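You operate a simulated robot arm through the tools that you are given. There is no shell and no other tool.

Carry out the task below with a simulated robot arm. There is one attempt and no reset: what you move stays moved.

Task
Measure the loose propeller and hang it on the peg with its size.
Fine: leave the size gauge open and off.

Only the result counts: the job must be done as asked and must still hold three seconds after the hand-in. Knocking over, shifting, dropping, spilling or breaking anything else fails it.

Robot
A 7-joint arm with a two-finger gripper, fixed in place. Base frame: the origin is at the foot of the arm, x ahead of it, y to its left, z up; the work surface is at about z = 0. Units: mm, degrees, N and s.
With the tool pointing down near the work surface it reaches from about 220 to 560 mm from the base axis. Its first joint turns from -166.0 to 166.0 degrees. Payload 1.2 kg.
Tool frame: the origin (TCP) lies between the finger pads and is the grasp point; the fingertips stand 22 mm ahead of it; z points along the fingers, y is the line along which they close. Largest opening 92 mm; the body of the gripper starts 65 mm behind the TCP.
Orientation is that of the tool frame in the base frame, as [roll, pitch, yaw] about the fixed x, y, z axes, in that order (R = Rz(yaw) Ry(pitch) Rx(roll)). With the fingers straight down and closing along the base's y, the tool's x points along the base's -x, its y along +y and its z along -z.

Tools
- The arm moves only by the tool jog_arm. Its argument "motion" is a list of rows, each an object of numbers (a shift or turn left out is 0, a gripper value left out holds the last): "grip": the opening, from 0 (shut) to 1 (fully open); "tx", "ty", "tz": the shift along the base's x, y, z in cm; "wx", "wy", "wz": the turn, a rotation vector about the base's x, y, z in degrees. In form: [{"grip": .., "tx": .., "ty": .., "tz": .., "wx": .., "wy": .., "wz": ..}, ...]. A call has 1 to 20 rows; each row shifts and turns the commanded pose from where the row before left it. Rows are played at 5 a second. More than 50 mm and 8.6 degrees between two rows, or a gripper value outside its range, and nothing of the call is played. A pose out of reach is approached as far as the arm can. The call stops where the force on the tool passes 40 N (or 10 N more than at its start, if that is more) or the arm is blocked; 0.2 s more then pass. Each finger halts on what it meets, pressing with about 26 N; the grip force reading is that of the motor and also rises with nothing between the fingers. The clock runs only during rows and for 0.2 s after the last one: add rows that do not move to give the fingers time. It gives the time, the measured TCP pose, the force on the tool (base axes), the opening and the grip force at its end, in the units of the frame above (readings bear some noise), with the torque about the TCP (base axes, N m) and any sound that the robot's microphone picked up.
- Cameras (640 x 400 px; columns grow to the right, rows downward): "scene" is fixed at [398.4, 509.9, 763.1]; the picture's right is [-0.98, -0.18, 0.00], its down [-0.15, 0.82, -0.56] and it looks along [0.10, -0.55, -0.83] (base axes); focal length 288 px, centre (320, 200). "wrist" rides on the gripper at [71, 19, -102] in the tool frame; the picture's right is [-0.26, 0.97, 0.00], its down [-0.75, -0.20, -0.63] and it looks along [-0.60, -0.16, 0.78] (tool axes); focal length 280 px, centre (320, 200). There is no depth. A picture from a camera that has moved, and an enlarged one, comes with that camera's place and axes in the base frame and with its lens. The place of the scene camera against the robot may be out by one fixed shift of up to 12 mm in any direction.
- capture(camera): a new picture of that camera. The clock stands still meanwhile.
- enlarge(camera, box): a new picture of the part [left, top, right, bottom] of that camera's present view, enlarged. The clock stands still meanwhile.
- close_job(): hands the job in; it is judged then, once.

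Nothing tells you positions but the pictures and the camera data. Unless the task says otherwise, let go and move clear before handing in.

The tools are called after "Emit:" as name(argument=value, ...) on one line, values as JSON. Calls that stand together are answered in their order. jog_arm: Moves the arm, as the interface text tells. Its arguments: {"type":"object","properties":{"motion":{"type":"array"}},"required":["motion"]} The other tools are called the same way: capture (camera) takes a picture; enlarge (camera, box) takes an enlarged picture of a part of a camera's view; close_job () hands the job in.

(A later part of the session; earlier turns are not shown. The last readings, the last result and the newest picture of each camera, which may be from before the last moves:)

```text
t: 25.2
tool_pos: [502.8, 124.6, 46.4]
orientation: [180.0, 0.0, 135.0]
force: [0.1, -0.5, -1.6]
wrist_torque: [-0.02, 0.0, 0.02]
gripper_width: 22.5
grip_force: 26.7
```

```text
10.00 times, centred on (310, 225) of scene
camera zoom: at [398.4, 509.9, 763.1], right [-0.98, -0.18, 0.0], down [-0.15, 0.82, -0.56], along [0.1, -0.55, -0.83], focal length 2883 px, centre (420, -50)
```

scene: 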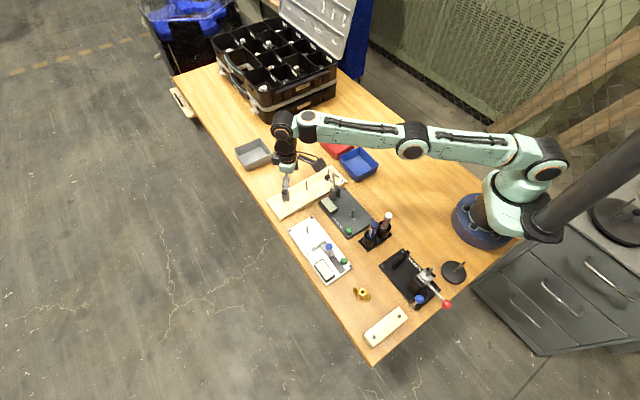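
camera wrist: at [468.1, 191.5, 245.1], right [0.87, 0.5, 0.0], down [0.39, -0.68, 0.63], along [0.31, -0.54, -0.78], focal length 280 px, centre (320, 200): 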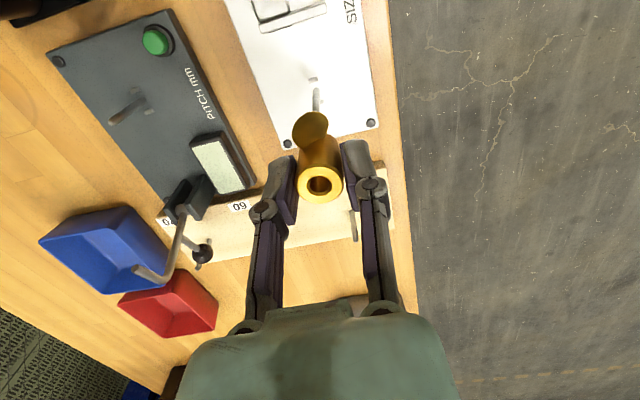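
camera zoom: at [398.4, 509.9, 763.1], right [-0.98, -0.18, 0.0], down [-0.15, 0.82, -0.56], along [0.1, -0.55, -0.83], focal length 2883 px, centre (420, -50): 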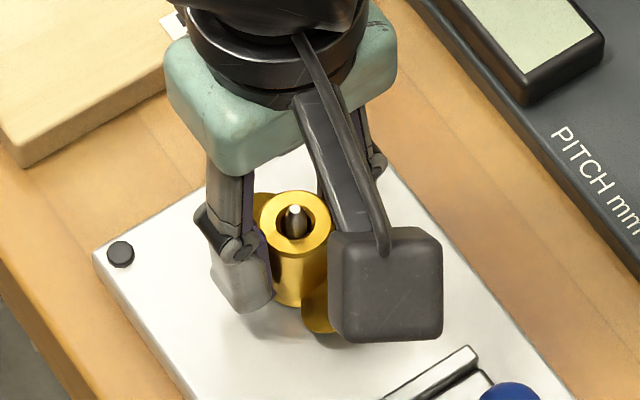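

The post is coming through the bore nicely. I'll make the last few millimetres in 1 mm steps to feel the seat.

Emit:
jog_arm(motion=[{"tz": -0.1}, {"tz": -0.1}, {"tz": -0.1}, {"tz": -0.1}, {}, {}])

Emit:
jog_arm(motion=[{"tz": -0.1}, {}, {}])

Emit:
jog_arm(motion=[{"tz": -0.1}, {}, {}])

```text
t: 26.6
tool_pos: [501.8, 127.3, 42.3]
orientation: [179.9, -0.1, 135.2]
force: [7.3, 6.1, -2.4]
wrist_torque: [0.19, -0.23, -0.01]
gripper_width: 22.9
grip_force: 26.2
```

```text
t: 27.4
tool_pos: [503.7, 126.0, 42.3]
orientation: [179.9, 0.1, 135.0]
force: [4.1, 6.8, 7.8]
wrist_torque: [0.16, -0.04, 0.02]
gripper_width: 22.8
grip_force: 25.5
```

```text
t: 28.2
tool_pos: [502.9, 125.6, 41.7]
orientation: [179.9, 0.0, 135.0]
force: [-2.8, 7.1, 21.0]
wrist_torque: [0.23, 0.06, -0.01]
gripper_width: 22.6
grip_force: 26.5
```

There is contact at TCP z ≈ 42 with 21 N upward, which is either the seat or the keys. I'll look closely to tell which.

Emit:
enlarge(camera="wrist", box=[280, 90, 360, 170])

Emit:
enlarge(camera="scene", box=[296, 218, 322, 242])

```text
5.00 times, centred on (320, 130) of wrist
camera zoom: at [466.0, 189.1, 145.1], right [0.87, 0.5, 0.0], down [0.39, -0.68, 0.62], along [0.31, -0.54, -0.78], focal length 1402 px, centre (320, 550)
```

zoom: 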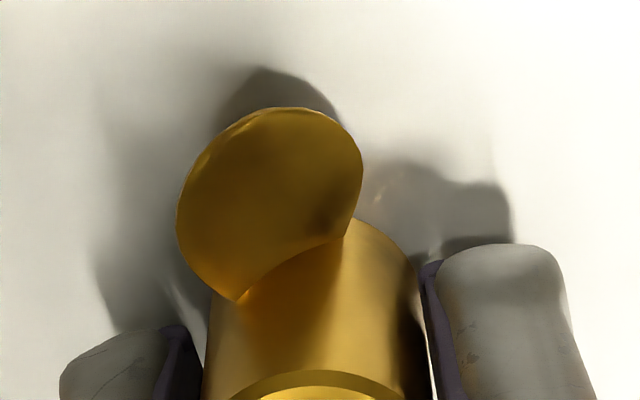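

```text
16.00 times, centred on (309, 230) of scene
camera zoom: at [398.4, 509.9, 763.1], right [-0.98, -0.18, 0.0], down [-0.15, 0.82, -0.56], along [0.1, -0.55, -0.83], focal length 4613 px, centre (496, -280)
```

zoom: 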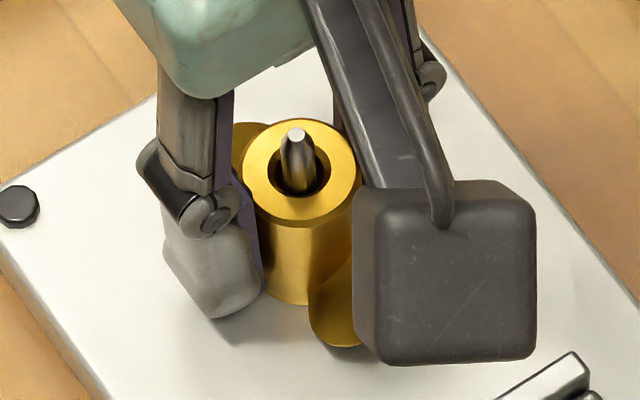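

I need the plate's thickness to know whether 11.5 mm above the table is the plate or the key tops. I'll zoom on the plate's corner edges.

Emit:
enlarge(camera="scene", box=[278, 218, 304, 236])

Emit:
enlarge(camera="scene", box=[310, 268, 336, 290])

Emit:
enlarge(camera="scene", box=[256, 202, 282, 222])

```text
16.00 times, centred on (291, 227) of scene
camera zoom: at [398.4, 509.9, 763.1], right [-0.98, -0.18, 0.0], down [-0.15, 0.82, -0.56], along [0.1, -0.55, -0.83], focal length 4613 px, centre (784, -232)
```

zoom: 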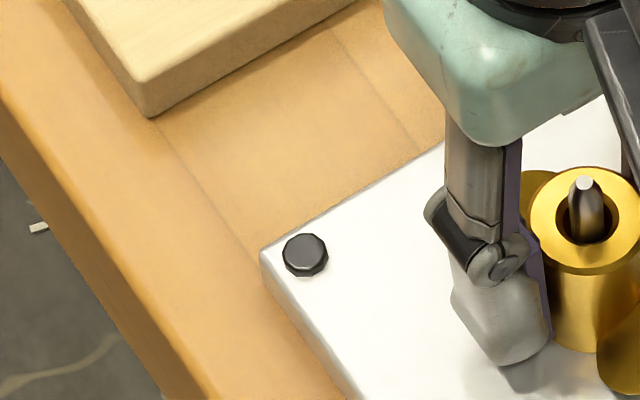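

```text
16.00 times, centred on (323, 279) of scene
camera zoom: at [398.4, 509.9, 763.1], right [-0.98, -0.18, 0.0], down [-0.15, 0.82, -0.56], along [0.1, -0.55, -0.83], focal length 4613 px, centre (272, -1064)
```

zoom: 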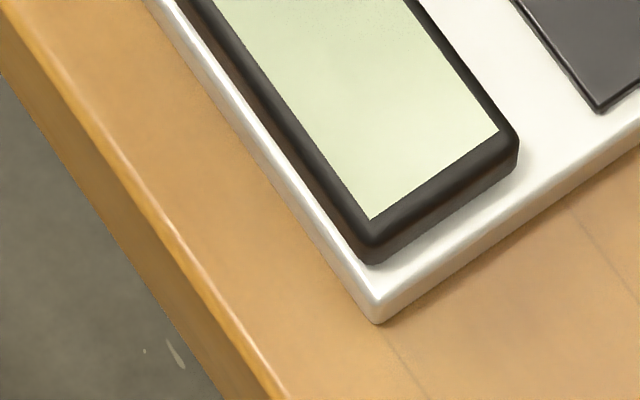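

```text
16.00 times, centred on (269, 212) of scene
camera zoom: at [398.4, 509.9, 763.1], right [-0.98, -0.18, 0.0], down [-0.15, 0.82, -0.56], along [0.1, -0.55, -0.83], focal length 4613 px, centre (1136, 8)
```

zoom: 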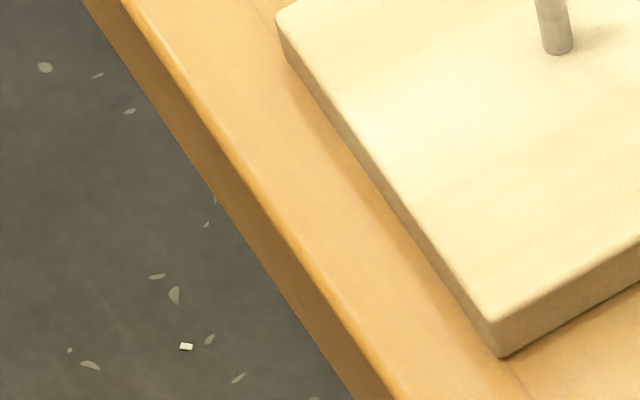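

The edges show the plate is about 12 mm thick and the key tops are near z = 14.5, so contact at 11.5 mm above the table means the hub is on the plate with the keys engaged. I'll relieve the side load and test with a small twist whether it is keyed.

Emit:
jog_arm(motion=[{"tz": 0.08, "ty": 0.05}, {}, {}])

Emit:
jog_arm(motion=[{"wz": 3}, {}, {}])

Emit:
jog_arm(motion=[{"wz": -6}, {}, {}])

Emit:
jog_arm(motion=[{"wz": 3}, {}, {}])

```text
t: 29.0
tool_pos: [503.5, 126.0, 41.6]
orientation: [-180.0, 0.0, 134.9]
force: [5.1, 8.1, 8.1]
wrist_torque: [0.21, -0.1, 0.03]
gripper_width: 23.0
grip_force: 26.2
```

```text
t: 29.8
tool_pos: [504.4, 125.3, 41.3]
orientation: [180.0, 0.1, 138.0]
force: [13.9, 6.7, -1.0]
wrist_torque: [0.19, -0.38, -0.18]
gripper_width: 23.0
grip_force: 26.2
```

```text
t: 30.6
tool_pos: [502.5, 126.2, 41.7]
orientation: [-180.0, 0.0, 131.9]
force: [6.2, 12.1, 2.6]
wrist_torque: [0.29, -0.15, 0.1]
gripper_width: 23.0
grip_force: 26.6
```

```text
t: 31.4
tool_pos: [502.5, 125.3, 41.5]
orientation: [180.0, -0.1, 135.0]
force: [11.1, 9.9, -1.6]
wrist_torque: [0.29, -0.29, -0.06]
gripper_width: 22.6
grip_force: 25.6
```

Torque opposes the twist both ways, so it is keyed. The side force points along (+x, +y), so I'll shift about 0.7 mm each way to relax before releasing.

Emit:
jog_arm(motion=[{"tx": 0.07, "ty": 0.07}, {}, {}])

Emit:
jog_arm(motion=[{"tz": -0.05}, {}, {}])

```text
t: 32.2
tool_pos: [502.7, 125.7, 41.6]
orientation: [-179.8, -0.1, 135.0]
force: [1.6, 3.4, 8.2]
wrist_torque: [0.06, 0.0, 0.01]
gripper_width: 22.9
grip_force: 26.2
```

```text
t: 33.0
tool_pos: [503.8, 125.1, 42.4]
orientation: [180.0, 0.0, 135.0]
force: [-6.9, -0.9, 19.4]
wrist_torque: [-0.01, 0.21, -0.05]
gripper_width: 23.1
grip_force: 26.2
```

The seat is firm. I'll unload it vertically, open partly to about 40 mm and back straight up.

Emit:
jog_arm(motion=[{"tz": 0.12}, {}, {"grip": 0.35}, {"grip": 0.45}, {}, {}])

Emit:
jog_arm(motion=[{"tz": 2}, {"tz": 3}, {"tz": 3}, {"tz": 3}, {}])

Emit:
enlarge(camera="wrist", box=[260, 40, 380, 180])

Emit:
enlarge(camera="scene", box=[285, 205, 355, 285])

```text
t: 34.4
tool_pos: [504.4, 126.3, 41.6]
orientation: [180.0, -0.1, 135.0]
force: [0.3, -0.1, 1.0]
wrist_torque: [0.01, 0.02, 0.0]
gripper_width: 41.5
grip_force: 0.1
```

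```text
t: 35.6
tool_pos: [503.1, 128.1, 153.9]
orientation: [-180.0, 0.0, 135.0]
force: [0.4, -0.8, 1.0]
wrist_torque: [-0.04, -0.01, 0.0]
gripper_width: 41.5
grip_force: 0.1
```

```text
2.86 times, centred on (320, 110) of wrist
camera zoom: at [466.5, 191.7, 256.1], right [0.87, 0.5, 0.0], down [0.39, -0.68, 0.63], along [0.31, -0.54, -0.78], focal length 801 px, centre (320, 457)
```

zoom: 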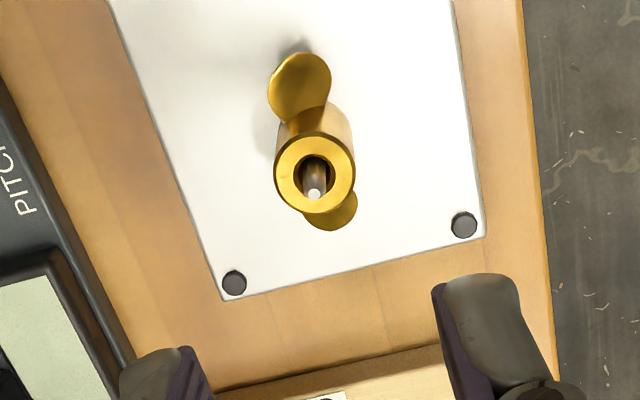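

```text
5.00 times, centred on (320, 245) of scene
camera zoom: at [398.4, 509.9, 763.1], right [-0.98, -0.18, 0.0], down [-0.15, 0.82, -0.56], along [0.1, -0.55, -0.83], focal length 1442 px, centre (320, -25)
```

zoom: 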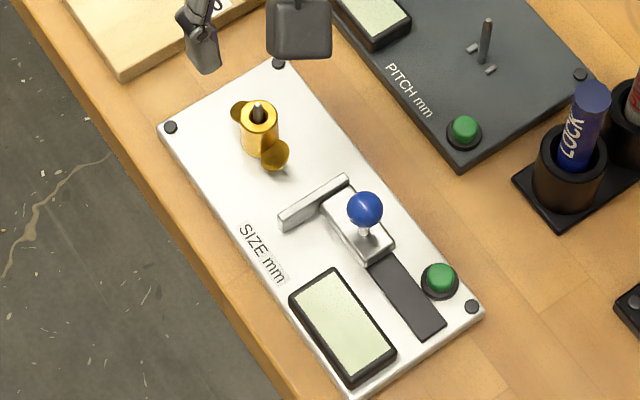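

The propeller is seated on the gauge with its blades along the slide. Next I'll locate the blue knob and green button precisely from a better wrist viewpoint.

Emit:
jog_arm(motion=[{"tx": -2.24, "ty": 2.4, "grip": 0}, {"tx": -2.24, "ty": 2.4}, {"tx": -2.24, "ty": 2.4}, {"tx": -2.24, "ty": 2.4}, {"tx": -2.24, "ty": 2.4}, {}, {}])

Emit:
capture(camera="wrist")

Emit:
enlarge(camera="wrist", box=[200, 60, 400, 210])

```text
t: 37.2
tool_pos: [391.5, 247.6, 151.3]
orientation: [-180.0, 0.0, 135.0]
force: [-0.3, 0.3, 0.6]
wrist_torque: [-0.02, 0.01, 0.01]
gripper_width: 0.0
grip_force: 26.3
```

```text
taken
camera wrist: at [354.0, 311.2, 254.7], right [0.87, 0.5, 0.0], down [0.39, -0.68, 0.63], along [0.31, -0.54, -0.78], focal length 280 px, centre (320, 200)
```

wrist: 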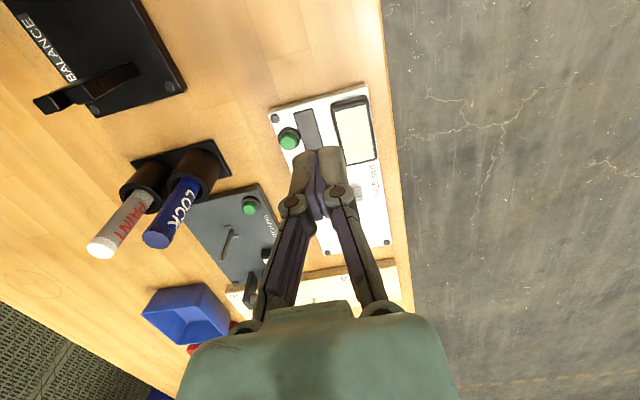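

```text
2.67 times, centred on (300, 135) of wrist
camera zoom: at [354.0, 311.2, 254.7], right [0.87, 0.5, 0.0], down [0.39, -0.68, 0.63], along [0.31, -0.54, -0.78], focal length 748 px, centre (373, 373)
```

zoom: 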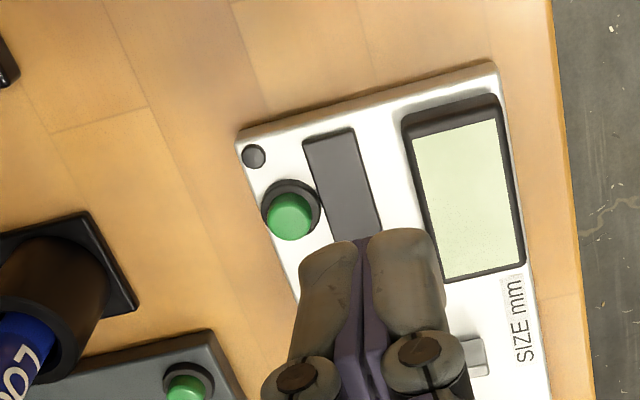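

The button is at about (388, 195, 20) and the knob at about (433.5, 178, 56). I'll bring the closed fingertips behind the knob on the button side.

Emit:
jog_arm(motion=[{"tx": 1.15, "ty": -2.5}, {"tx": 1.15, "ty": -2.5}, {"tz": -3}, {"tz": -2}, {}, {}])

Emit:
capture(camera="wrist")

Emit:
enlarge(camera="scene", box=[285, 205, 365, 285])

```text
t: 38.6
tool_pos: [415.0, 197.4, 102.4]
orientation: [179.9, 0.0, 135.0]
force: [-0.2, -0.4, -0.5]
wrist_torque: [-0.01, 0.01, 0.05]
gripper_width: 0.0
grip_force: 25.7
```

```text
taken
camera wrist: at [378.1, 260.9, 205.4], right [0.87, 0.5, 0.0], down [0.39, -0.68, 0.63], along [0.31, -0.54, -0.78], focal length 280 px, centre (320, 200)
```

wrist: 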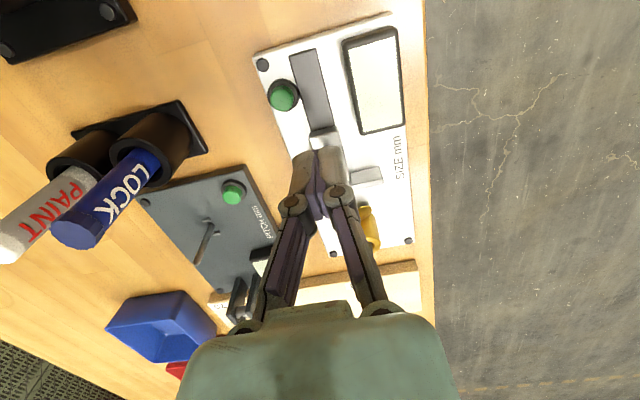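

```text
5.00 times, centred on (325, 245) of scene
camera zoom: at [398.4, 509.9, 763.1], right [-0.98, -0.18, 0.0], down [-0.15, 0.82, -0.56], along [0.1, -0.55, -0.83], focal length 1442 px, centre (295, -25)
```

zoom: 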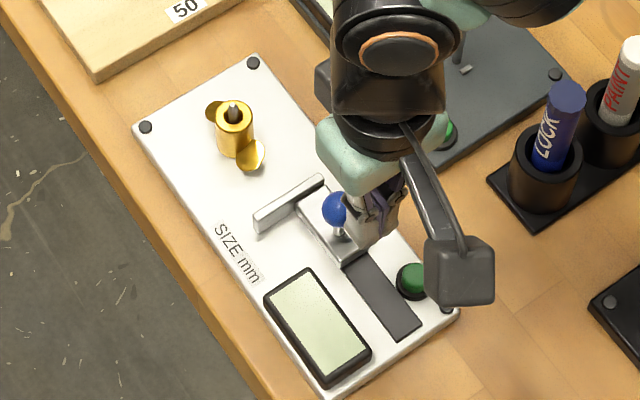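

The fingers are clear behind the knob. I'll lower so the pads face the ball at z ≈ 56, then advance slowly along (+x, −y).

Emit:
jog_arm(motion=[{"tz": -2.0}, {"tz": -1.5}, {}, {}])

Emit:
enlarge(camera="scene", box=[305, 225, 365, 275])

Emit:
enlarge(camera="wrist", box=[240, 80, 400, 240])

```text
t: 39.6
tool_pos: [414.8, 196.0, 66.1]
orientation: [180.0, 0.0, 135.0]
force: [-0.3, -0.2, -0.6]
wrist_torque: [0.0, 0.03, -0.05]
gripper_width: 0.1
grip_force: 26.2
```

```text
8.00 times, centred on (335, 250) of scene
camera zoom: at [398.4, 509.9, 763.1], right [-0.98, -0.18, 0.0], down [-0.15, 0.82, -0.56], along [0.1, -0.55, -0.83], focal length 2307 px, centre (200, -200)
```

zoom: 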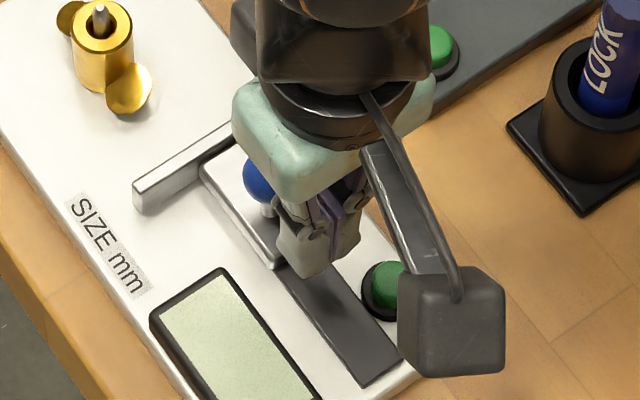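

```text
2.50 times, centred on (320, 160) of wrist
camera zoom: at [378.0, 259.8, 170.0], right [0.87, 0.5, 0.0], down [0.39, -0.68, 0.62], along [0.31, -0.54, -0.78], focal length 701 px, centre (320, 300)
```

zoom: 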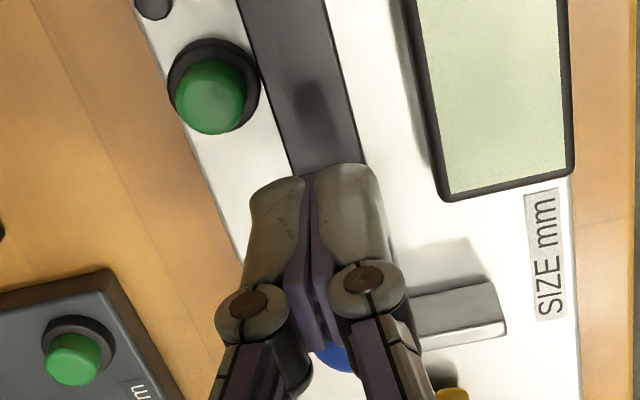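

Fingers are behind the knob. I'll press the slider toward the propeller in small steps.

Emit:
jog_arm(motion=[{"tx": 0.21, "ty": -0.21}, {"tx": 0.21, "ty": -0.21}, {"tx": 0.21, "ty": -0.21}, {"tx": 0.21, "ty": -0.21}, {"tx": 0.21, "ty": -0.21}, {}, {}])

Emit:
enlarge(camera="scene", box=[285, 205, 365, 285])

```text
t: 41.2
tool_pos: [425.1, 186.8, 67.6]
orientation: [179.9, 0.1, 135.0]
force: [-1.2, -0.5, -0.1]
wrist_torque: [0.01, 0.0, -0.01]
gripper_width: 6.0
grip_force: 28.0
```

```text
5.00 times, centred on (325, 245) of scene
camera zoom: at [398.4, 509.9, 763.1], right [-0.98, -0.18, 0.0], down [-0.15, 0.82, -0.56], along [0.1, -0.55, -0.83], focal length 1442 px, centre (295, -25)
```

zoom: 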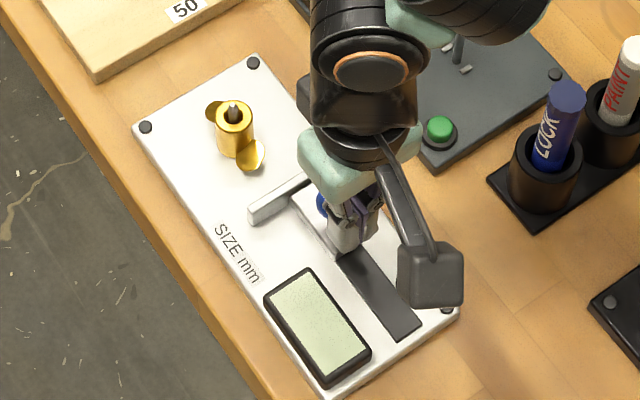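

The ball is wedging between the closed fingertips (opening reads 6 mm), and the slider has only moved a few millimetres. I'll open, advance to centre on the ball and grip it properly for controlled motion both ways.

Emit:
jog_arm(motion=[{"grip": 0.35}, {"tx": -0.2, "ty": 0.2}, {}, {"tx": 0.4, "ty": -0.4}, {"tx": 0.4, "ty": -0.4}, {"tx": 0.4, "ty": -0.4}, {}, {}])

Emit:
enlarge(camera="wrist", box=[240, 80, 400, 240])

Emit:
enlarge(camera="scene", box=[285, 205, 365, 285])

```text
t: 43.0
tool_pos: [435.4, 176.0, 67.7]
orientation: [180.0, -0.1, 135.0]
force: [-0.2, 0.5, -1.0]
wrist_torque: [0.02, -0.04, -0.03]
gripper_width: 32.5
grip_force: 0.2
```

```text
2.50 times, centred on (320, 160) of wrist
camera zoom: at [398.3, 239.5, 170.0], right [0.87, 0.5, 0.0], down [0.39, -0.68, 0.62], along [0.31, -0.54, -0.78], focal length 701 px, centre (320, 300)
```

zoom: 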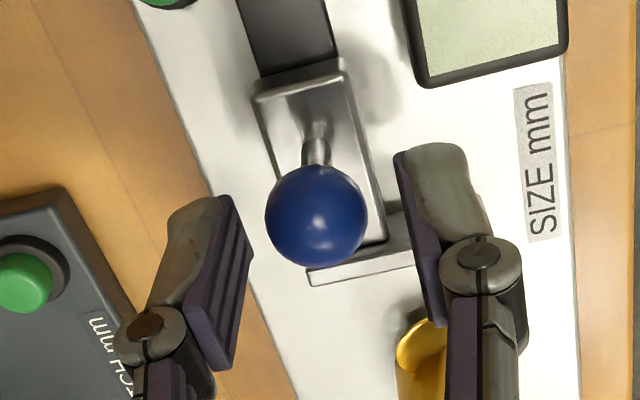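

```text
5.00 times, centred on (325, 245) of scene
camera zoom: at [398.4, 509.9, 763.1], right [-0.98, -0.18, 0.0], down [-0.15, 0.82, -0.56], along [0.1, -0.55, -0.83], focal length 1442 px, centre (295, -25)
```

zoom: 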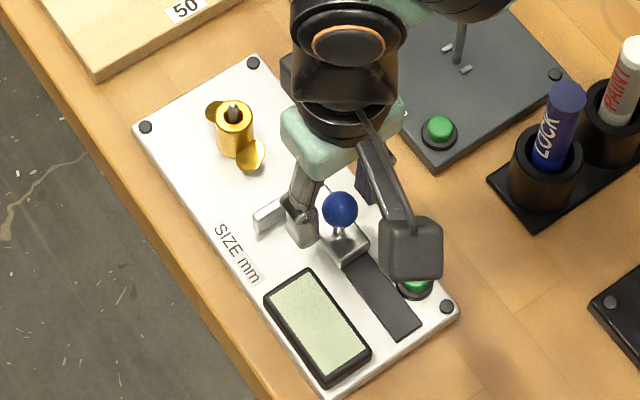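

The ball is 3 mm behind the TCP, and the slider seems to have come back with the fingers. I'll centre on the ball and grip it.

Emit:
jog_arm(motion=[{"tx": -0.23, "ty": 0.23}, {"grip": 0.2}, {"grip": 0.1}, {}, {}])

Emit:
enlarge(camera="wrist", box=[240, 80, 400, 240])

```text
t: 44.2
tool_pos: [433.0, 178.2, 66.8]
orientation: [-180.0, 0.0, 135.0]
force: [-2.5, -2.0, 2.2]
wrist_torque: [-0.05, -0.01, 0.01]
gripper_width: 19.0
grip_force: 28.0
```

```text
2.50 times, centred on (320, 160) of wrist
camera zoom: at [395.9, 241.8, 170.1], right [0.87, 0.5, 0.0], down [0.39, -0.68, 0.63], along [0.31, -0.54, -0.78], focal length 701 px, centre (320, 300)
```

zoom: 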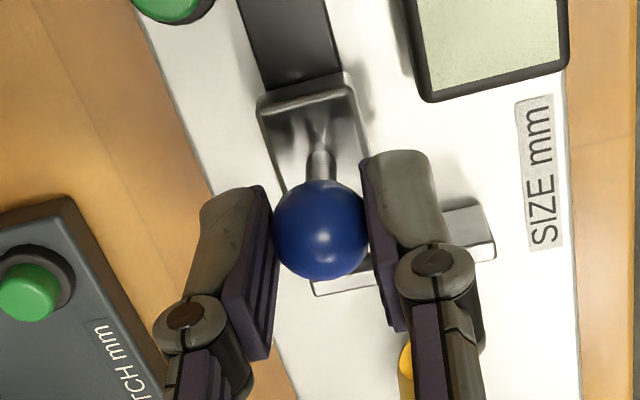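

The ball is held at 19 mm. Now I'll slide it toward the propeller.

Emit:
jog_arm(motion=[{"tx": 0.21, "ty": -0.21}, {"tx": 0.21, "ty": -0.21}, {"tx": 0.21, "ty": -0.21}, {"tx": 0.21, "ty": -0.21}, {"tx": 0.21, "ty": -0.21}, {}, {}])

Emit:
enlarge(camera="wrist", box=[240, 80, 400, 240])

Emit:
enlarge(camera="scene", box=[285, 205, 365, 285])

```text
t: 45.8
tool_pos: [442.6, 168.3, 67.9]
orientation: [-180.0, 0.0, 135.0]
force: [-1.2, -4.0, -8.4]
wrist_torque: [-0.11, -0.04, -0.02]
gripper_width: 18.8
grip_force: 27.6
```

```text
2.50 times, centred on (320, 160) of wrist
camera zoom: at [406.5, 231.4, 170.1], right [0.87, 0.5, 0.0], down [0.39, -0.68, 0.63], along [0.31, -0.54, -0.78], focal length 701 px, centre (320, 300)
```

zoom: 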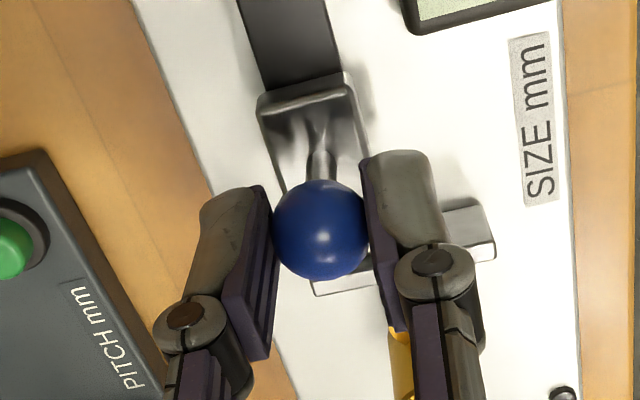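

```text
5.00 times, centred on (325, 245) of scene
camera zoom: at [398.4, 509.9, 763.1], right [-0.98, -0.18, 0.0], down [-0.15, 0.82, -0.56], along [0.1, -0.55, -0.83], focal length 1442 px, centre (295, -25)
```

zoom: 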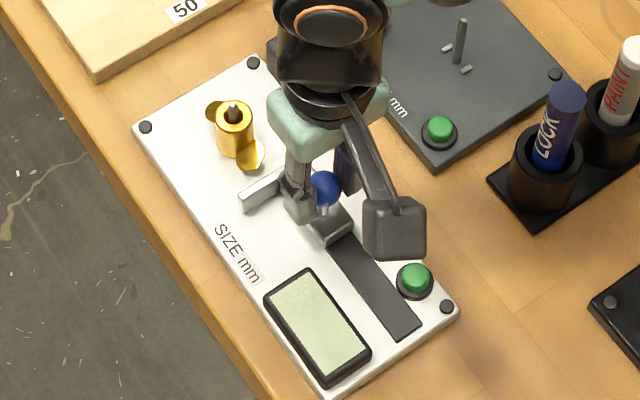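

The slider follows, and the jaw is about 10 mm from the blade tip. I'll continue in smaller steps.

Emit:
jog_arm(motion=[{"tx": 0.14, "ty": -0.14}, {"tx": 0.14, "ty": -0.14}, {"tx": 0.14, "ty": -0.14}, {}, {}])

Emit:
enlarge(camera="scene", box=[295, 215, 345, 265])

```text
t: 47.0
tool_pos: [447.0, 164.8, 67.2]
orientation: [-179.9, 0.0, 135.0]
force: [-4.8, -7.9, -13.6]
wrist_torque: [0.02, 0.16, -0.02]
gripper_width: 19.1
grip_force: 28.1
```

```text
8.00 times, centred on (320, 240) of scene
camera zoom: at [398.4, 509.9, 763.1], right [-0.98, -0.18, 0.0], down [-0.15, 0.82, -0.56], along [0.1, -0.55, -0.83], focal length 2307 px, centre (320, -120)
```

zoom: 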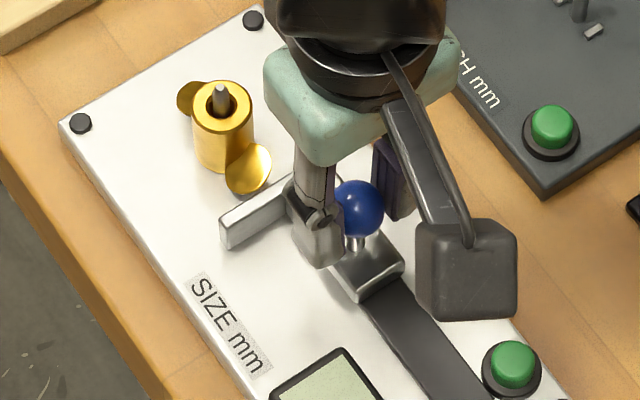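

The jaw is about 3–4 mm from the blade tip. I'll relieve the small side and vertical loads and close the rest in ~1 mm steps.

Emit:
jog_arm(motion=[{"tx": -0.04, "ty": -0.05, "tz": -0.07}, {"tx": 0.1, "ty": -0.1}, {"tx": 0.07, "ty": -0.07}, {}, {}])

Emit:
enlarge(camera="scene", box=[298, 220, 328, 250])

```text
t: 48.2
tool_pos: [449.8, 162.1, 67.6]
orientation: [180.0, 0.0, 134.9]
force: [-9.5, -12.3, 1.4]
wrist_torque: [-0.12, 0.13, -0.01]
gripper_width: 19.0
grip_force: 27.7
```

```text
13.33 times, centred on (313, 235) of scene
camera zoom: at [398.4, 509.9, 763.1], right [-0.98, -0.18, 0.0], down [-0.15, 0.82, -0.56], along [0.1, -0.55, -0.83], focal length 3844 px, centre (413, -267)
```

zoom: 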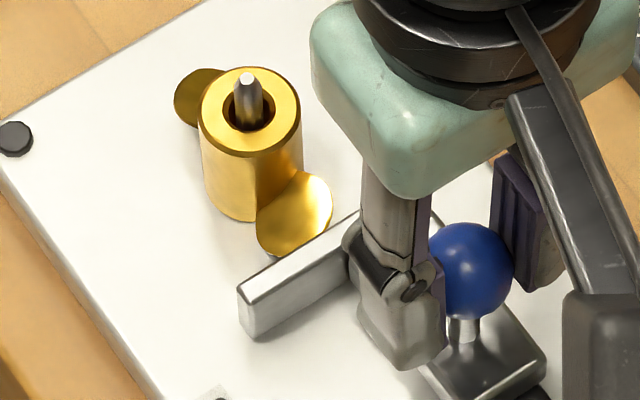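

No jaw contact yet; the force is all sideways to the slide. I'll ease sideways and see how it changes.

Emit:
jog_arm(motion=[{"tx": -0.06, "ty": -0.06}, {}, {}])

Emit:
jog_arm(motion=[{"tx": 0.07, "ty": -0.07}, {}, {}])

Emit:
enlarge(camera="scene", box=[298, 220, 328, 250])

```text
t: 49.0
tool_pos: [449.7, 160.8, 67.6]
orientation: [179.8, -0.1, 135.0]
force: [-1.6, -4.8, -2.1]
wrist_torque: [-0.09, -0.08, -0.03]
gripper_width: 18.9
grip_force: 27.8
```

```text
t: 49.8
tool_pos: [450.6, 161.6, 66.7]
orientation: [179.8, -0.1, 135.1]
force: [7.4, 6.5, -3.6]
wrist_torque: [0.22, 0.03, 0.01]
gripper_width: 19.1
grip_force: 28.1
```

```text
13.33 times, centred on (313, 235) of scene
camera zoom: at [398.4, 509.9, 763.1], right [-0.98, -0.18, 0.0], down [-0.15, 0.82, -0.56], along [0.1, -0.55, -0.83], focal length 3844 px, centre (413, -267)
```

zoom: 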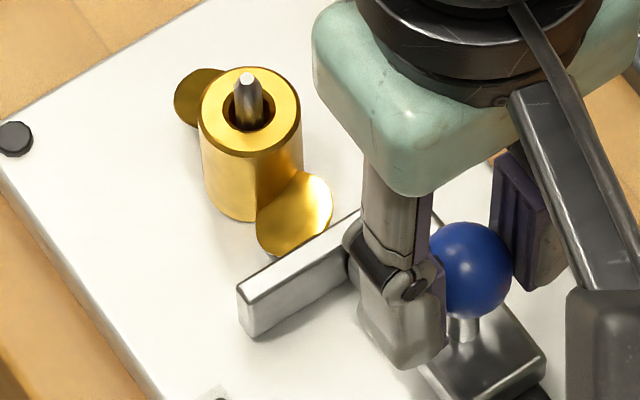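

Emit:
enlarge(camera="wrist", box=[280, 130, 420, 260])

Emit:
jog_arm(motion=[{"tx": 0.1, "ty": -0.1}, {}, {}])

Emit:
enlarge(camera="scene", box=[298, 220, 328, 250])

```text
3.08 times, centred on (350, 195) of wrist
camera zoom: at [412.2, 224.6, 170.3], right [0.87, 0.5, 0.0], down [0.39, -0.68, 0.62], along [0.31, -0.54, -0.78], focal length 863 px, centre (228, 215)
```

zoom: 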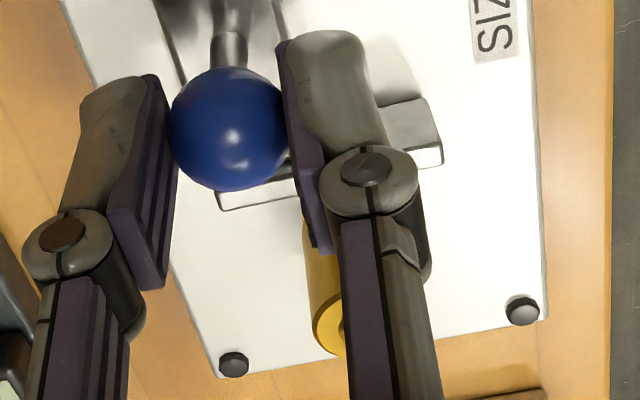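

```text
t: 50.6
tool_pos: [450.4, 160.9, 66.4]
orientation: [179.8, 0.0, 135.2]
force: [14.7, 13.6, -8.3]
wrist_torque: [0.16, -0.21, -0.01]
gripper_width: 18.9
grip_force: 28.2
```

```text
13.33 times, centred on (313, 235) of scene
camera zoom: at [398.4, 509.9, 763.1], right [-0.98, -0.18, 0.0], down [-0.15, 0.82, -0.56], along [0.1, -0.55, -0.83], focal length 3844 px, centre (413, -267)
```

zoom: 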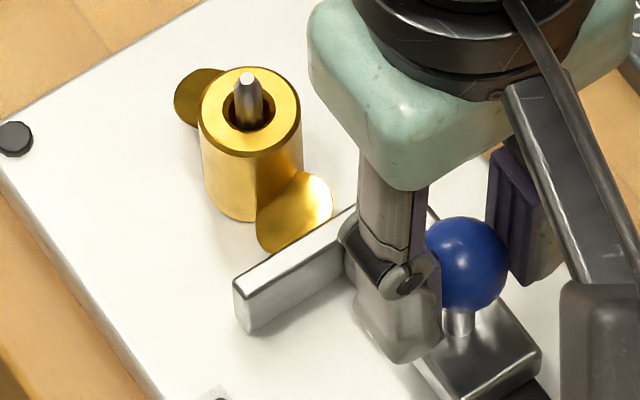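

The jaw now appears to meet the blade tip, but side load has reversed, so I'll ease it back the other way and look again.

Emit:
jog_arm(motion=[{"tx": 0.07, "ty": 0.07}, {}, {}])

Emit:
enlarge(camera="scene", box=[300, 222, 324, 246])

```text
t: 51.4
tool_pos: [450.3, 160.1, 67.4]
orientation: [179.9, 0.0, 135.0]
force: [11.2, 10.4, 0.0]
wrist_torque: [0.21, -0.07, 0.04]
gripper_width: 19.0
grip_force: 28.2
```

```text
16.00 times, centred on (312, 234) of scene
camera zoom: at [398.4, 509.9, 763.1], right [-0.98, -0.18, 0.0], down [-0.15, 0.82, -0.56], along [0.1, -0.55, -0.83], focal length 4613 px, centre (448, -344)
```

zoom: 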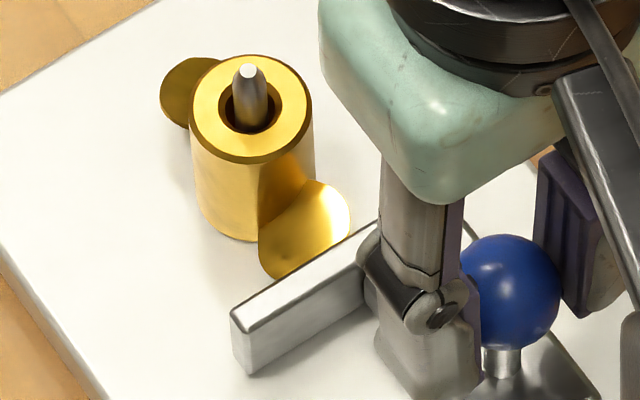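

The jaw face should now be about 25 mm from the post axis. I'll nudge another millimetre to feel for contact along the slide.

Emit:
jog_arm(motion=[{"tx": 0.07, "ty": -0.07}, {}, {}])

Emit:
enlarge(camera="scene", box=[300, 222, 324, 246])

```text
t: 52.2
tool_pos: [450.9, 159.8, 67.2]
orientation: [180.0, 0.0, 135.1]
force: [4.3, 13.6, 4.0]
wrist_torque: [0.21, -0.05, 0.0]
gripper_width: 19.1
grip_force: 28.2
```

```text
16.00 times, centred on (312, 234) of scene
camera zoom: at [398.4, 509.9, 763.1], right [-0.98, -0.18, 0.0], down [-0.15, 0.82, -0.56], along [0.1, -0.55, -0.83], focal length 4613 px, centre (448, -344)
```

zoom: 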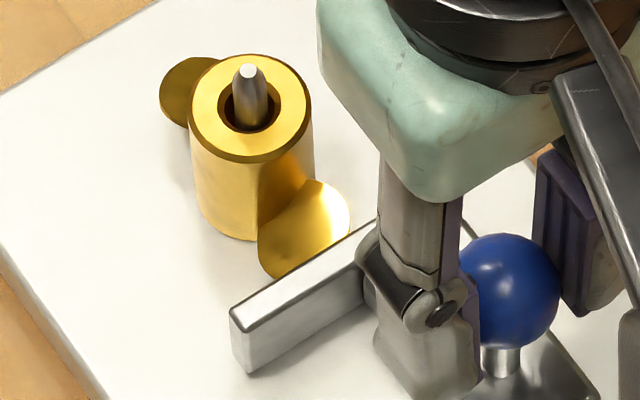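

There is now an opposing force along the slide, so the jaw has met the blade. I'll release the knob and rise clear, then check the slider stayed put.

Emit:
jog_arm(motion=[{"grip": 0.38}, {}, {}, {"tz": 2}, {"tz": 3}, {"tz": 2}, {}])

Emit:
enlarge(camera="scene", box=[285, 205, 365, 285])

```text
t: 53.8
tool_pos: [450.2, 160.5, 136.8]
orientation: [-180.0, 0.0, 135.0]
force: [0.9, 0.1, -1.1]
wrist_torque: [-0.01, -0.03, 0.0]
gripper_width: 34.9
grip_force: 0.1
```

```text
5.00 times, centred on (325, 245) of scene
camera zoom: at [398.4, 509.9, 763.1], right [-0.98, -0.18, 0.0], down [-0.15, 0.82, -0.56], along [0.1, -0.55, -0.83], focal length 1442 px, centre (295, -25)
```

zoom: 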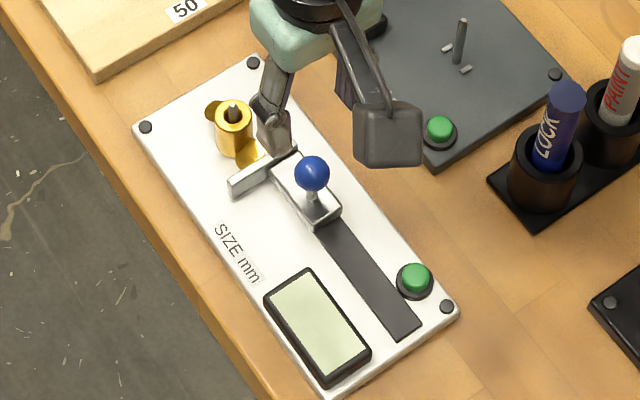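

The slider stayed against the blade. Now I'll close the fingers and go over the green button to switch the gauge on.

Emit:
jog_arm(motion=[{"grip": 0, "tx": -2.1, "ty": 1.15}, {"tx": -2.1, "ty": 1.15}, {"tx": -2.02, "ty": 1.15}, {"tz": -3}, {}, {}])

Emit:
capture(camera="wrist")

Emit:
enlarge(camera="scene", box=[310, 225, 370, 285])

```text
t: 55.2
tool_pos: [389.1, 192.7, 105.4]
orientation: [180.0, 0.0, 135.0]
force: [-0.5, 0.1, -0.9]
wrist_torque: [0.0, 0.0, -0.02]
gripper_width: 0.1
grip_force: 25.9
```

```text
taken
camera wrist: at [350.9, 256.3, 208.6], right [0.87, 0.5, 0.0], down [0.39, -0.68, 0.63], along [0.31, -0.54, -0.78], focal length 280 px, centre (320, 200)
```

wrist: 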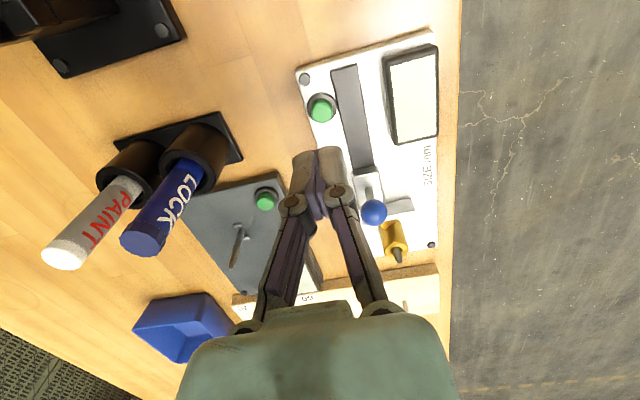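

```text
6.67 times, centred on (340, 255) of scene
camera zoom: at [398.4, 509.9, 763.1], right [-0.98, -0.18, 0.0], down [-0.15, 0.82, -0.56], along [0.1, -0.55, -0.83], focal length 1922 px, centre (187, -167)
```

zoom: 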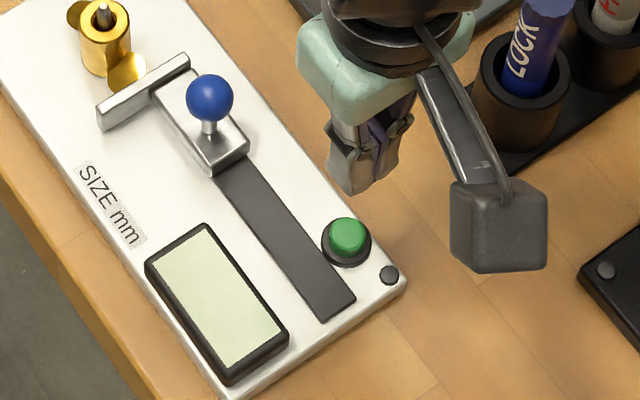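

The button is (−1, +3) mm from the TCP. I'll correct and press down gently.

Emit:
jog_arm(motion=[{"tx": -0.1, "ty": 0.3}, {"tz": -2.5}, {"tz": -2.0}, {"tz": -0.8}, {}, {}])

Emit:
jog_arm(motion=[{"tz": -0.2}, {"tz": -0.2}, {"tz": -0.2}, {}, {}])

Emit:
enlarge(camera="scene", box=[310, 225, 370, 285])

```text
t: 56.6
tool_pos: [387.0, 196.4, 52.8]
orientation: [180.0, 0.0, 135.0]
force: [0.3, 0.2, 0.5]
wrist_torque: [0.02, -0.01, -0.03]
gripper_width: 0.1
grip_force: 26.2
```

```text
t: 57.8
tool_pos: [386.8, 197.8, 47.5]
orientation: [180.0, 0.0, 135.0]
force: [0.0, 0.6, 0.3]
wrist_torque: [0.0, 0.01, 0.0]
gripper_width: 0.0
grip_force: 25.7
```

```text
6.67 times, centred on (340, 255) of scene
camera zoom: at [398.4, 509.9, 763.1], right [-0.98, -0.18, 0.0], down [-0.15, 0.82, -0.56], along [0.1, -0.55, -0.83], focal length 1922 px, centre (187, -167)
```

zoom: 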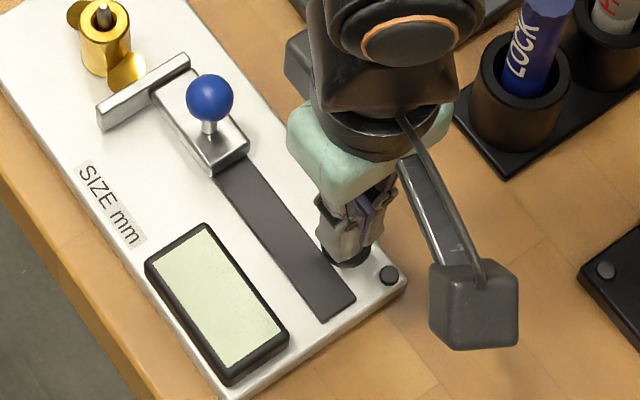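

Fingertips are over the button but not touching yet. Continuing down in 1–2 mm steps.

Emit:
jog_arm(motion=[{"tz": -0.15}, {"tz": -0.15}, {}, {}])

Emit:
jog_arm(motion=[{"tz": -0.15}, {}, {}])

Emit:
enlarge(camera="scene", box=[310, 225, 370, 285])

```text
t: 58.8
tool_pos: [388.4, 197.1, 44.2]
orientation: [-180.0, -0.1, 135.0]
force: [0.0, -0.1, 0.8]
wrist_torque: [0.01, -0.01, 0.02]
gripper_width: 0.1
grip_force: 25.7
```

```text
t: 59.6
tool_pos: [386.7, 198.3, 42.6]
orientation: [179.9, 0.0, 135.0]
force: [0.3, -0.2, 0.8]
wrist_torque: [0.01, 0.03, 0.01]
gripper_width: 0.0
grip_force: 26.2
```

```text
6.67 times, centred on (340, 255) of scene
camera zoom: at [398.4, 509.9, 763.1], right [-0.98, -0.18, 0.0], down [-0.15, 0.82, -0.56], along [0.1, -0.55, -0.83], focal length 1922 px, centre (187, -167)
```

zoom: 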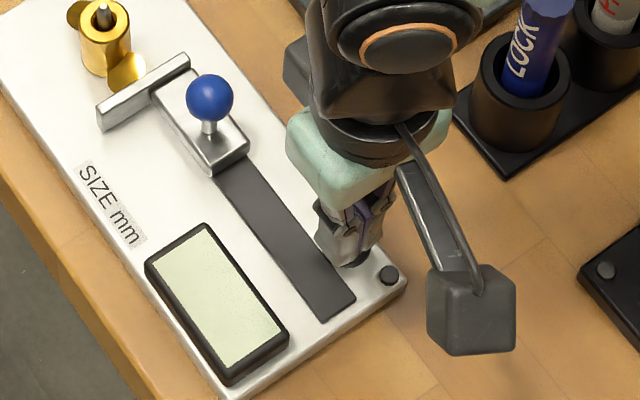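

Emit:
enlarge(camera="wrist", box=[270, 100, 390, 220])

Emit:
jog_arm(motion=[{"tz": -0.1}, {"tz": -0.1}, {}, {}])

```text
3.33 times, centred on (330, 160) of wrist
camera zoom: at [351.1, 260.3, 146.5], right [0.87, 0.5, 0.0], down [0.39, -0.68, 0.63], along [0.31, -0.54, -0.78], focal length 935 px, centre (287, 333)
```

zoom: 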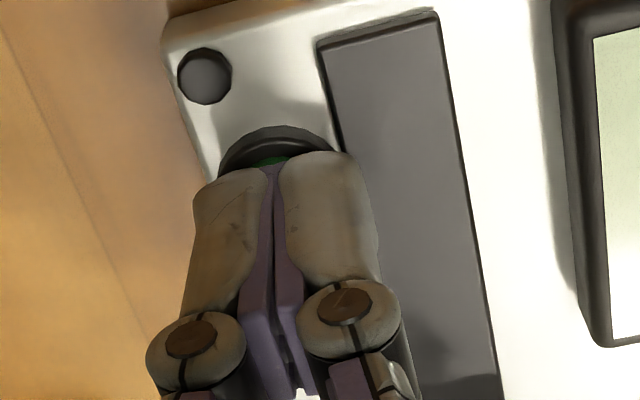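

```text
t: 60.6
tool_pos: [388.1, 196.9, 41.1]
orientation: [-180.0, 0.0, 135.0]
force: [0.0, -0.4, 4.2]
wrist_torque: [0.02, 0.06, -0.01]
gripper_width: 6.0
grip_force: 25.8
heard: click
```

The button clicked. I'll raise and read the display.

Emit:
jog_arm(motion=[{"tz": 1}, {"tz": 3}, {"tz": 3}, {}])

Emit:
enlarge(camera="scene", box=[305, 225, 365, 285])

Emit:
enlarge(camera="scene", box=[312, 255, 340, 285])

```text
t: 61.6
tool_pos: [390.2, 196.4, 111.0]
orientation: [180.0, 0.0, 134.9]
force: [-0.8, 0.2, 0.7]
wrist_torque: [0.03, 0.0, 0.01]
gripper_width: 0.0
grip_force: 28.3
```

```text
6.67 times, centred on (335, 255) of scene
camera zoom: at [398.4, 509.9, 763.1], right [-0.98, -0.18, 0.0], down [-0.15, 0.82, -0.56], along [0.1, -0.55, -0.83], focal length 1922 px, centre (220, -167)
```

zoom: 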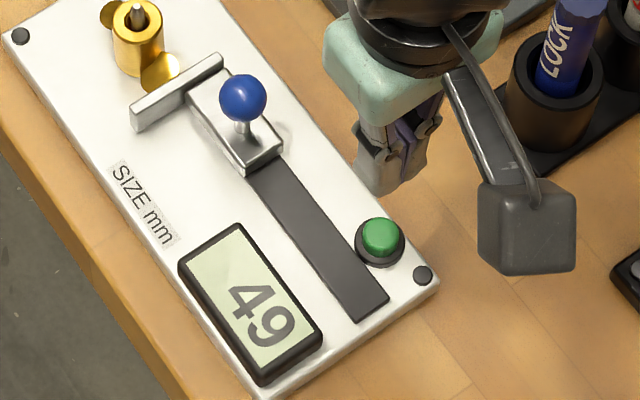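

```text
13.33 times, centred on (326, 270) of scene
camera zoom: at [398.4, 509.9, 763.1], right [-0.98, -0.18, 0.0], down [-0.15, 0.82, -0.56], along [0.1, -0.55, -0.83], focal length 3844 px, centre (240, -733)
```

zoom: 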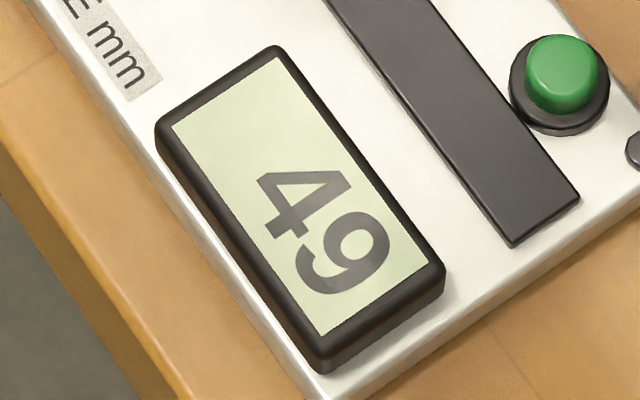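

The gauge reads 49 mm, which with a little seating play corresponds to the 50 peg (60 or 70 are far off). Now I'll press the button again to switch the gauge off.

Emit:
jog_arm(motion=[{"tz": -3}, {"tz": -2.5}, {"tz": -1.0}, {}, {}])

Emit:
jog_arm(motion=[{"tz": -0.15}, {"tz": -0.15}, {"tz": -0.1}, {"tz": -0.1}, {}, {}])

```text
t: 62.8
tool_pos: [388.6, 197.0, 46.6]
orientation: [179.9, 0.0, 134.9]
force: [-0.6, -0.2, 0.3]
wrist_torque: [0.0, 0.01, 0.01]
gripper_width: 0.0
grip_force: 28.3
```

```text
t: 64.2
tool_pos: [387.9, 197.0, 41.6]
orientation: [-180.0, 0.0, 135.0]
force: [0.9, -2.7, 3.7]
wrist_torque: [-0.07, 0.01, -0.01]
gripper_width: 0.0
grip_force: 27.5
heard: click
```

Emit:
jog_arm(motion=[{"tz": 1}, {"tz": 3}, {"tz": 3}, {}])

Emit:
enlarge(camera="scene", box=[305, 225, 365, 285])

Emit:
enlarge(camera="scene", box=[298, 220, 328, 250])

```text
t: 65.2
tool_pos: [387.3, 196.9, 111.5]
orientation: [180.0, 0.0, 135.0]
force: [-0.4, -0.1, 0.1]
wrist_torque: [-0.02, -0.03, 0.02]
gripper_width: 0.0
grip_force: 28.4
```

```text
6.67 times, centred on (335, 255) of scene
camera zoom: at [398.4, 509.9, 763.1], right [-0.98, -0.18, 0.0], down [-0.15, 0.82, -0.56], along [0.1, -0.55, -0.83], focal length 1922 px, centre (220, -167)
```

zoom: 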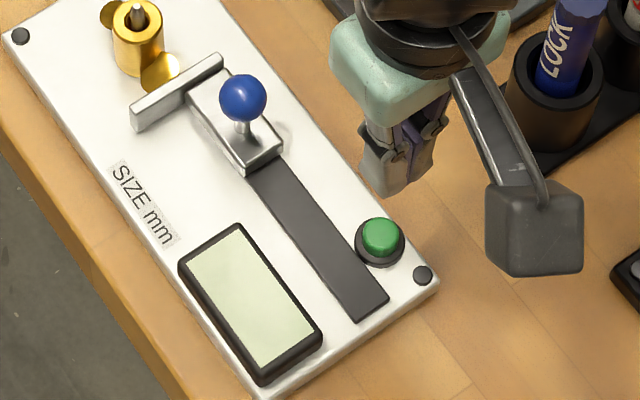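

```text
13.33 times, centred on (313, 235) of scene
camera zoom: at [398.4, 509.9, 763.1], right [-0.98, -0.18, 0.0], down [-0.15, 0.82, -0.56], along [0.1, -0.55, -0.83], focal length 3844 px, centre (413, -267)
```

zoom: 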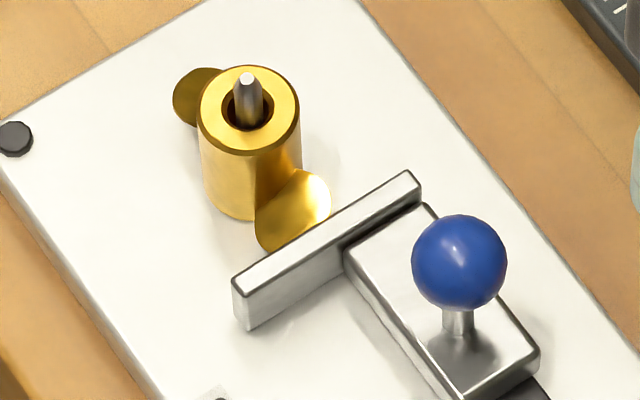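

The gauge is off. Next I'll go back to the knob, grip it and draw the slider open.

Emit:
jog_arm(motion=[{"tx": 2.1, "ty": -1.2, "grip": 0.38}, {"tx": 2.1, "ty": -1.2}, {"tx": 2.06, "ty": -1.25}, {}, {"tz": -1.5}, {}])

Emit:
enlarge(camera="wrist", box=[240, 80, 400, 240])

```text
t: 66.6
tool_pos: [449.6, 161.0, 97.8]
orientation: [-180.0, 0.0, 135.0]
force: [-0.1, -0.5, 0.7]
wrist_torque: [0.0, -0.05, -0.01]
gripper_width: 34.9
grip_force: 0.1
```

```text
2.50 times, centred on (320, 160) of wrist
camera zoom: at [413.2, 223.8, 199.9], right [0.87, 0.5, 0.0], down [0.39, -0.68, 0.62], along [0.31, -0.54, -0.78], focal length 701 px, centre (320, 300)
```

zoom: 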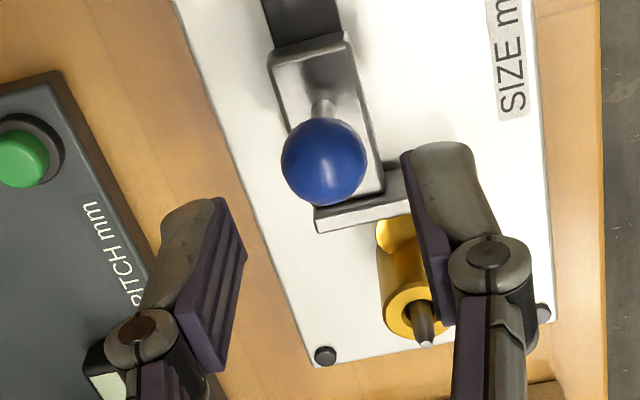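

The ball is within 1.5 mm of centre. Lowering and gripping.

Emit:
jog_arm(motion=[{"tx": 0.13, "ty": -0.06, "tz": -1.5}, {"tz": -1.5}, {}, {"grip": 0.2}, {"grip": 0.1}, {}, {}])

Emit:
jog_arm(motion=[{"tx": -0.14, "ty": 0.14}, {"tx": -0.14, "ty": 0.14}, {"tx": -0.21, "ty": 0.21}, {"tx": -0.21, "ty": 0.21}, {"tx": -0.21, "ty": 0.21}, {}, {}])

Emit:
enlarge(camera="scene", box=[295, 215, 355, 275])

```text
t: 68.2
tool_pos: [450.8, 159.3, 65.9]
orientation: [179.9, 0.0, 134.9]
force: [-2.0, -1.9, 0.2]
wrist_torque: [-0.05, -0.01, -0.05]
gripper_width: 19.1
grip_force: 27.8
```

```text
t: 69.8
tool_pos: [442.1, 169.0, 65.8]
orientation: [-179.9, -0.2, 135.0]
force: [-0.2, -3.5, -24.5]
wrist_torque: [-0.05, -0.04, 0.02]
gripper_width: 19.2
grip_force: 27.8
```

```text
6.67 times, centred on (325, 245) of scene
camera zoom: at [398.4, 509.9, 763.1], right [-0.98, -0.18, 0.0], down [-0.15, 0.82, -0.56], along [0.1, -0.55, -0.83], focal length 1922 px, centre (287, -100)
```

zoom: 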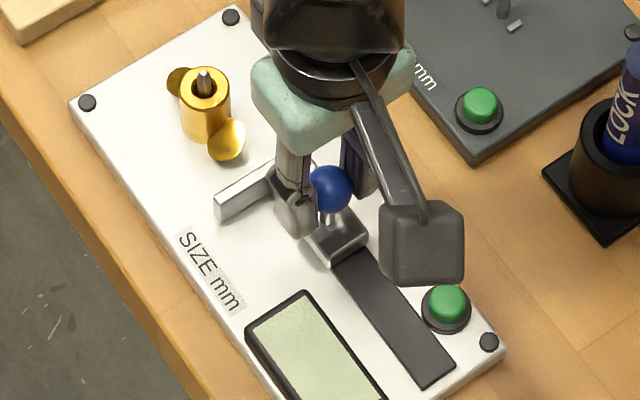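

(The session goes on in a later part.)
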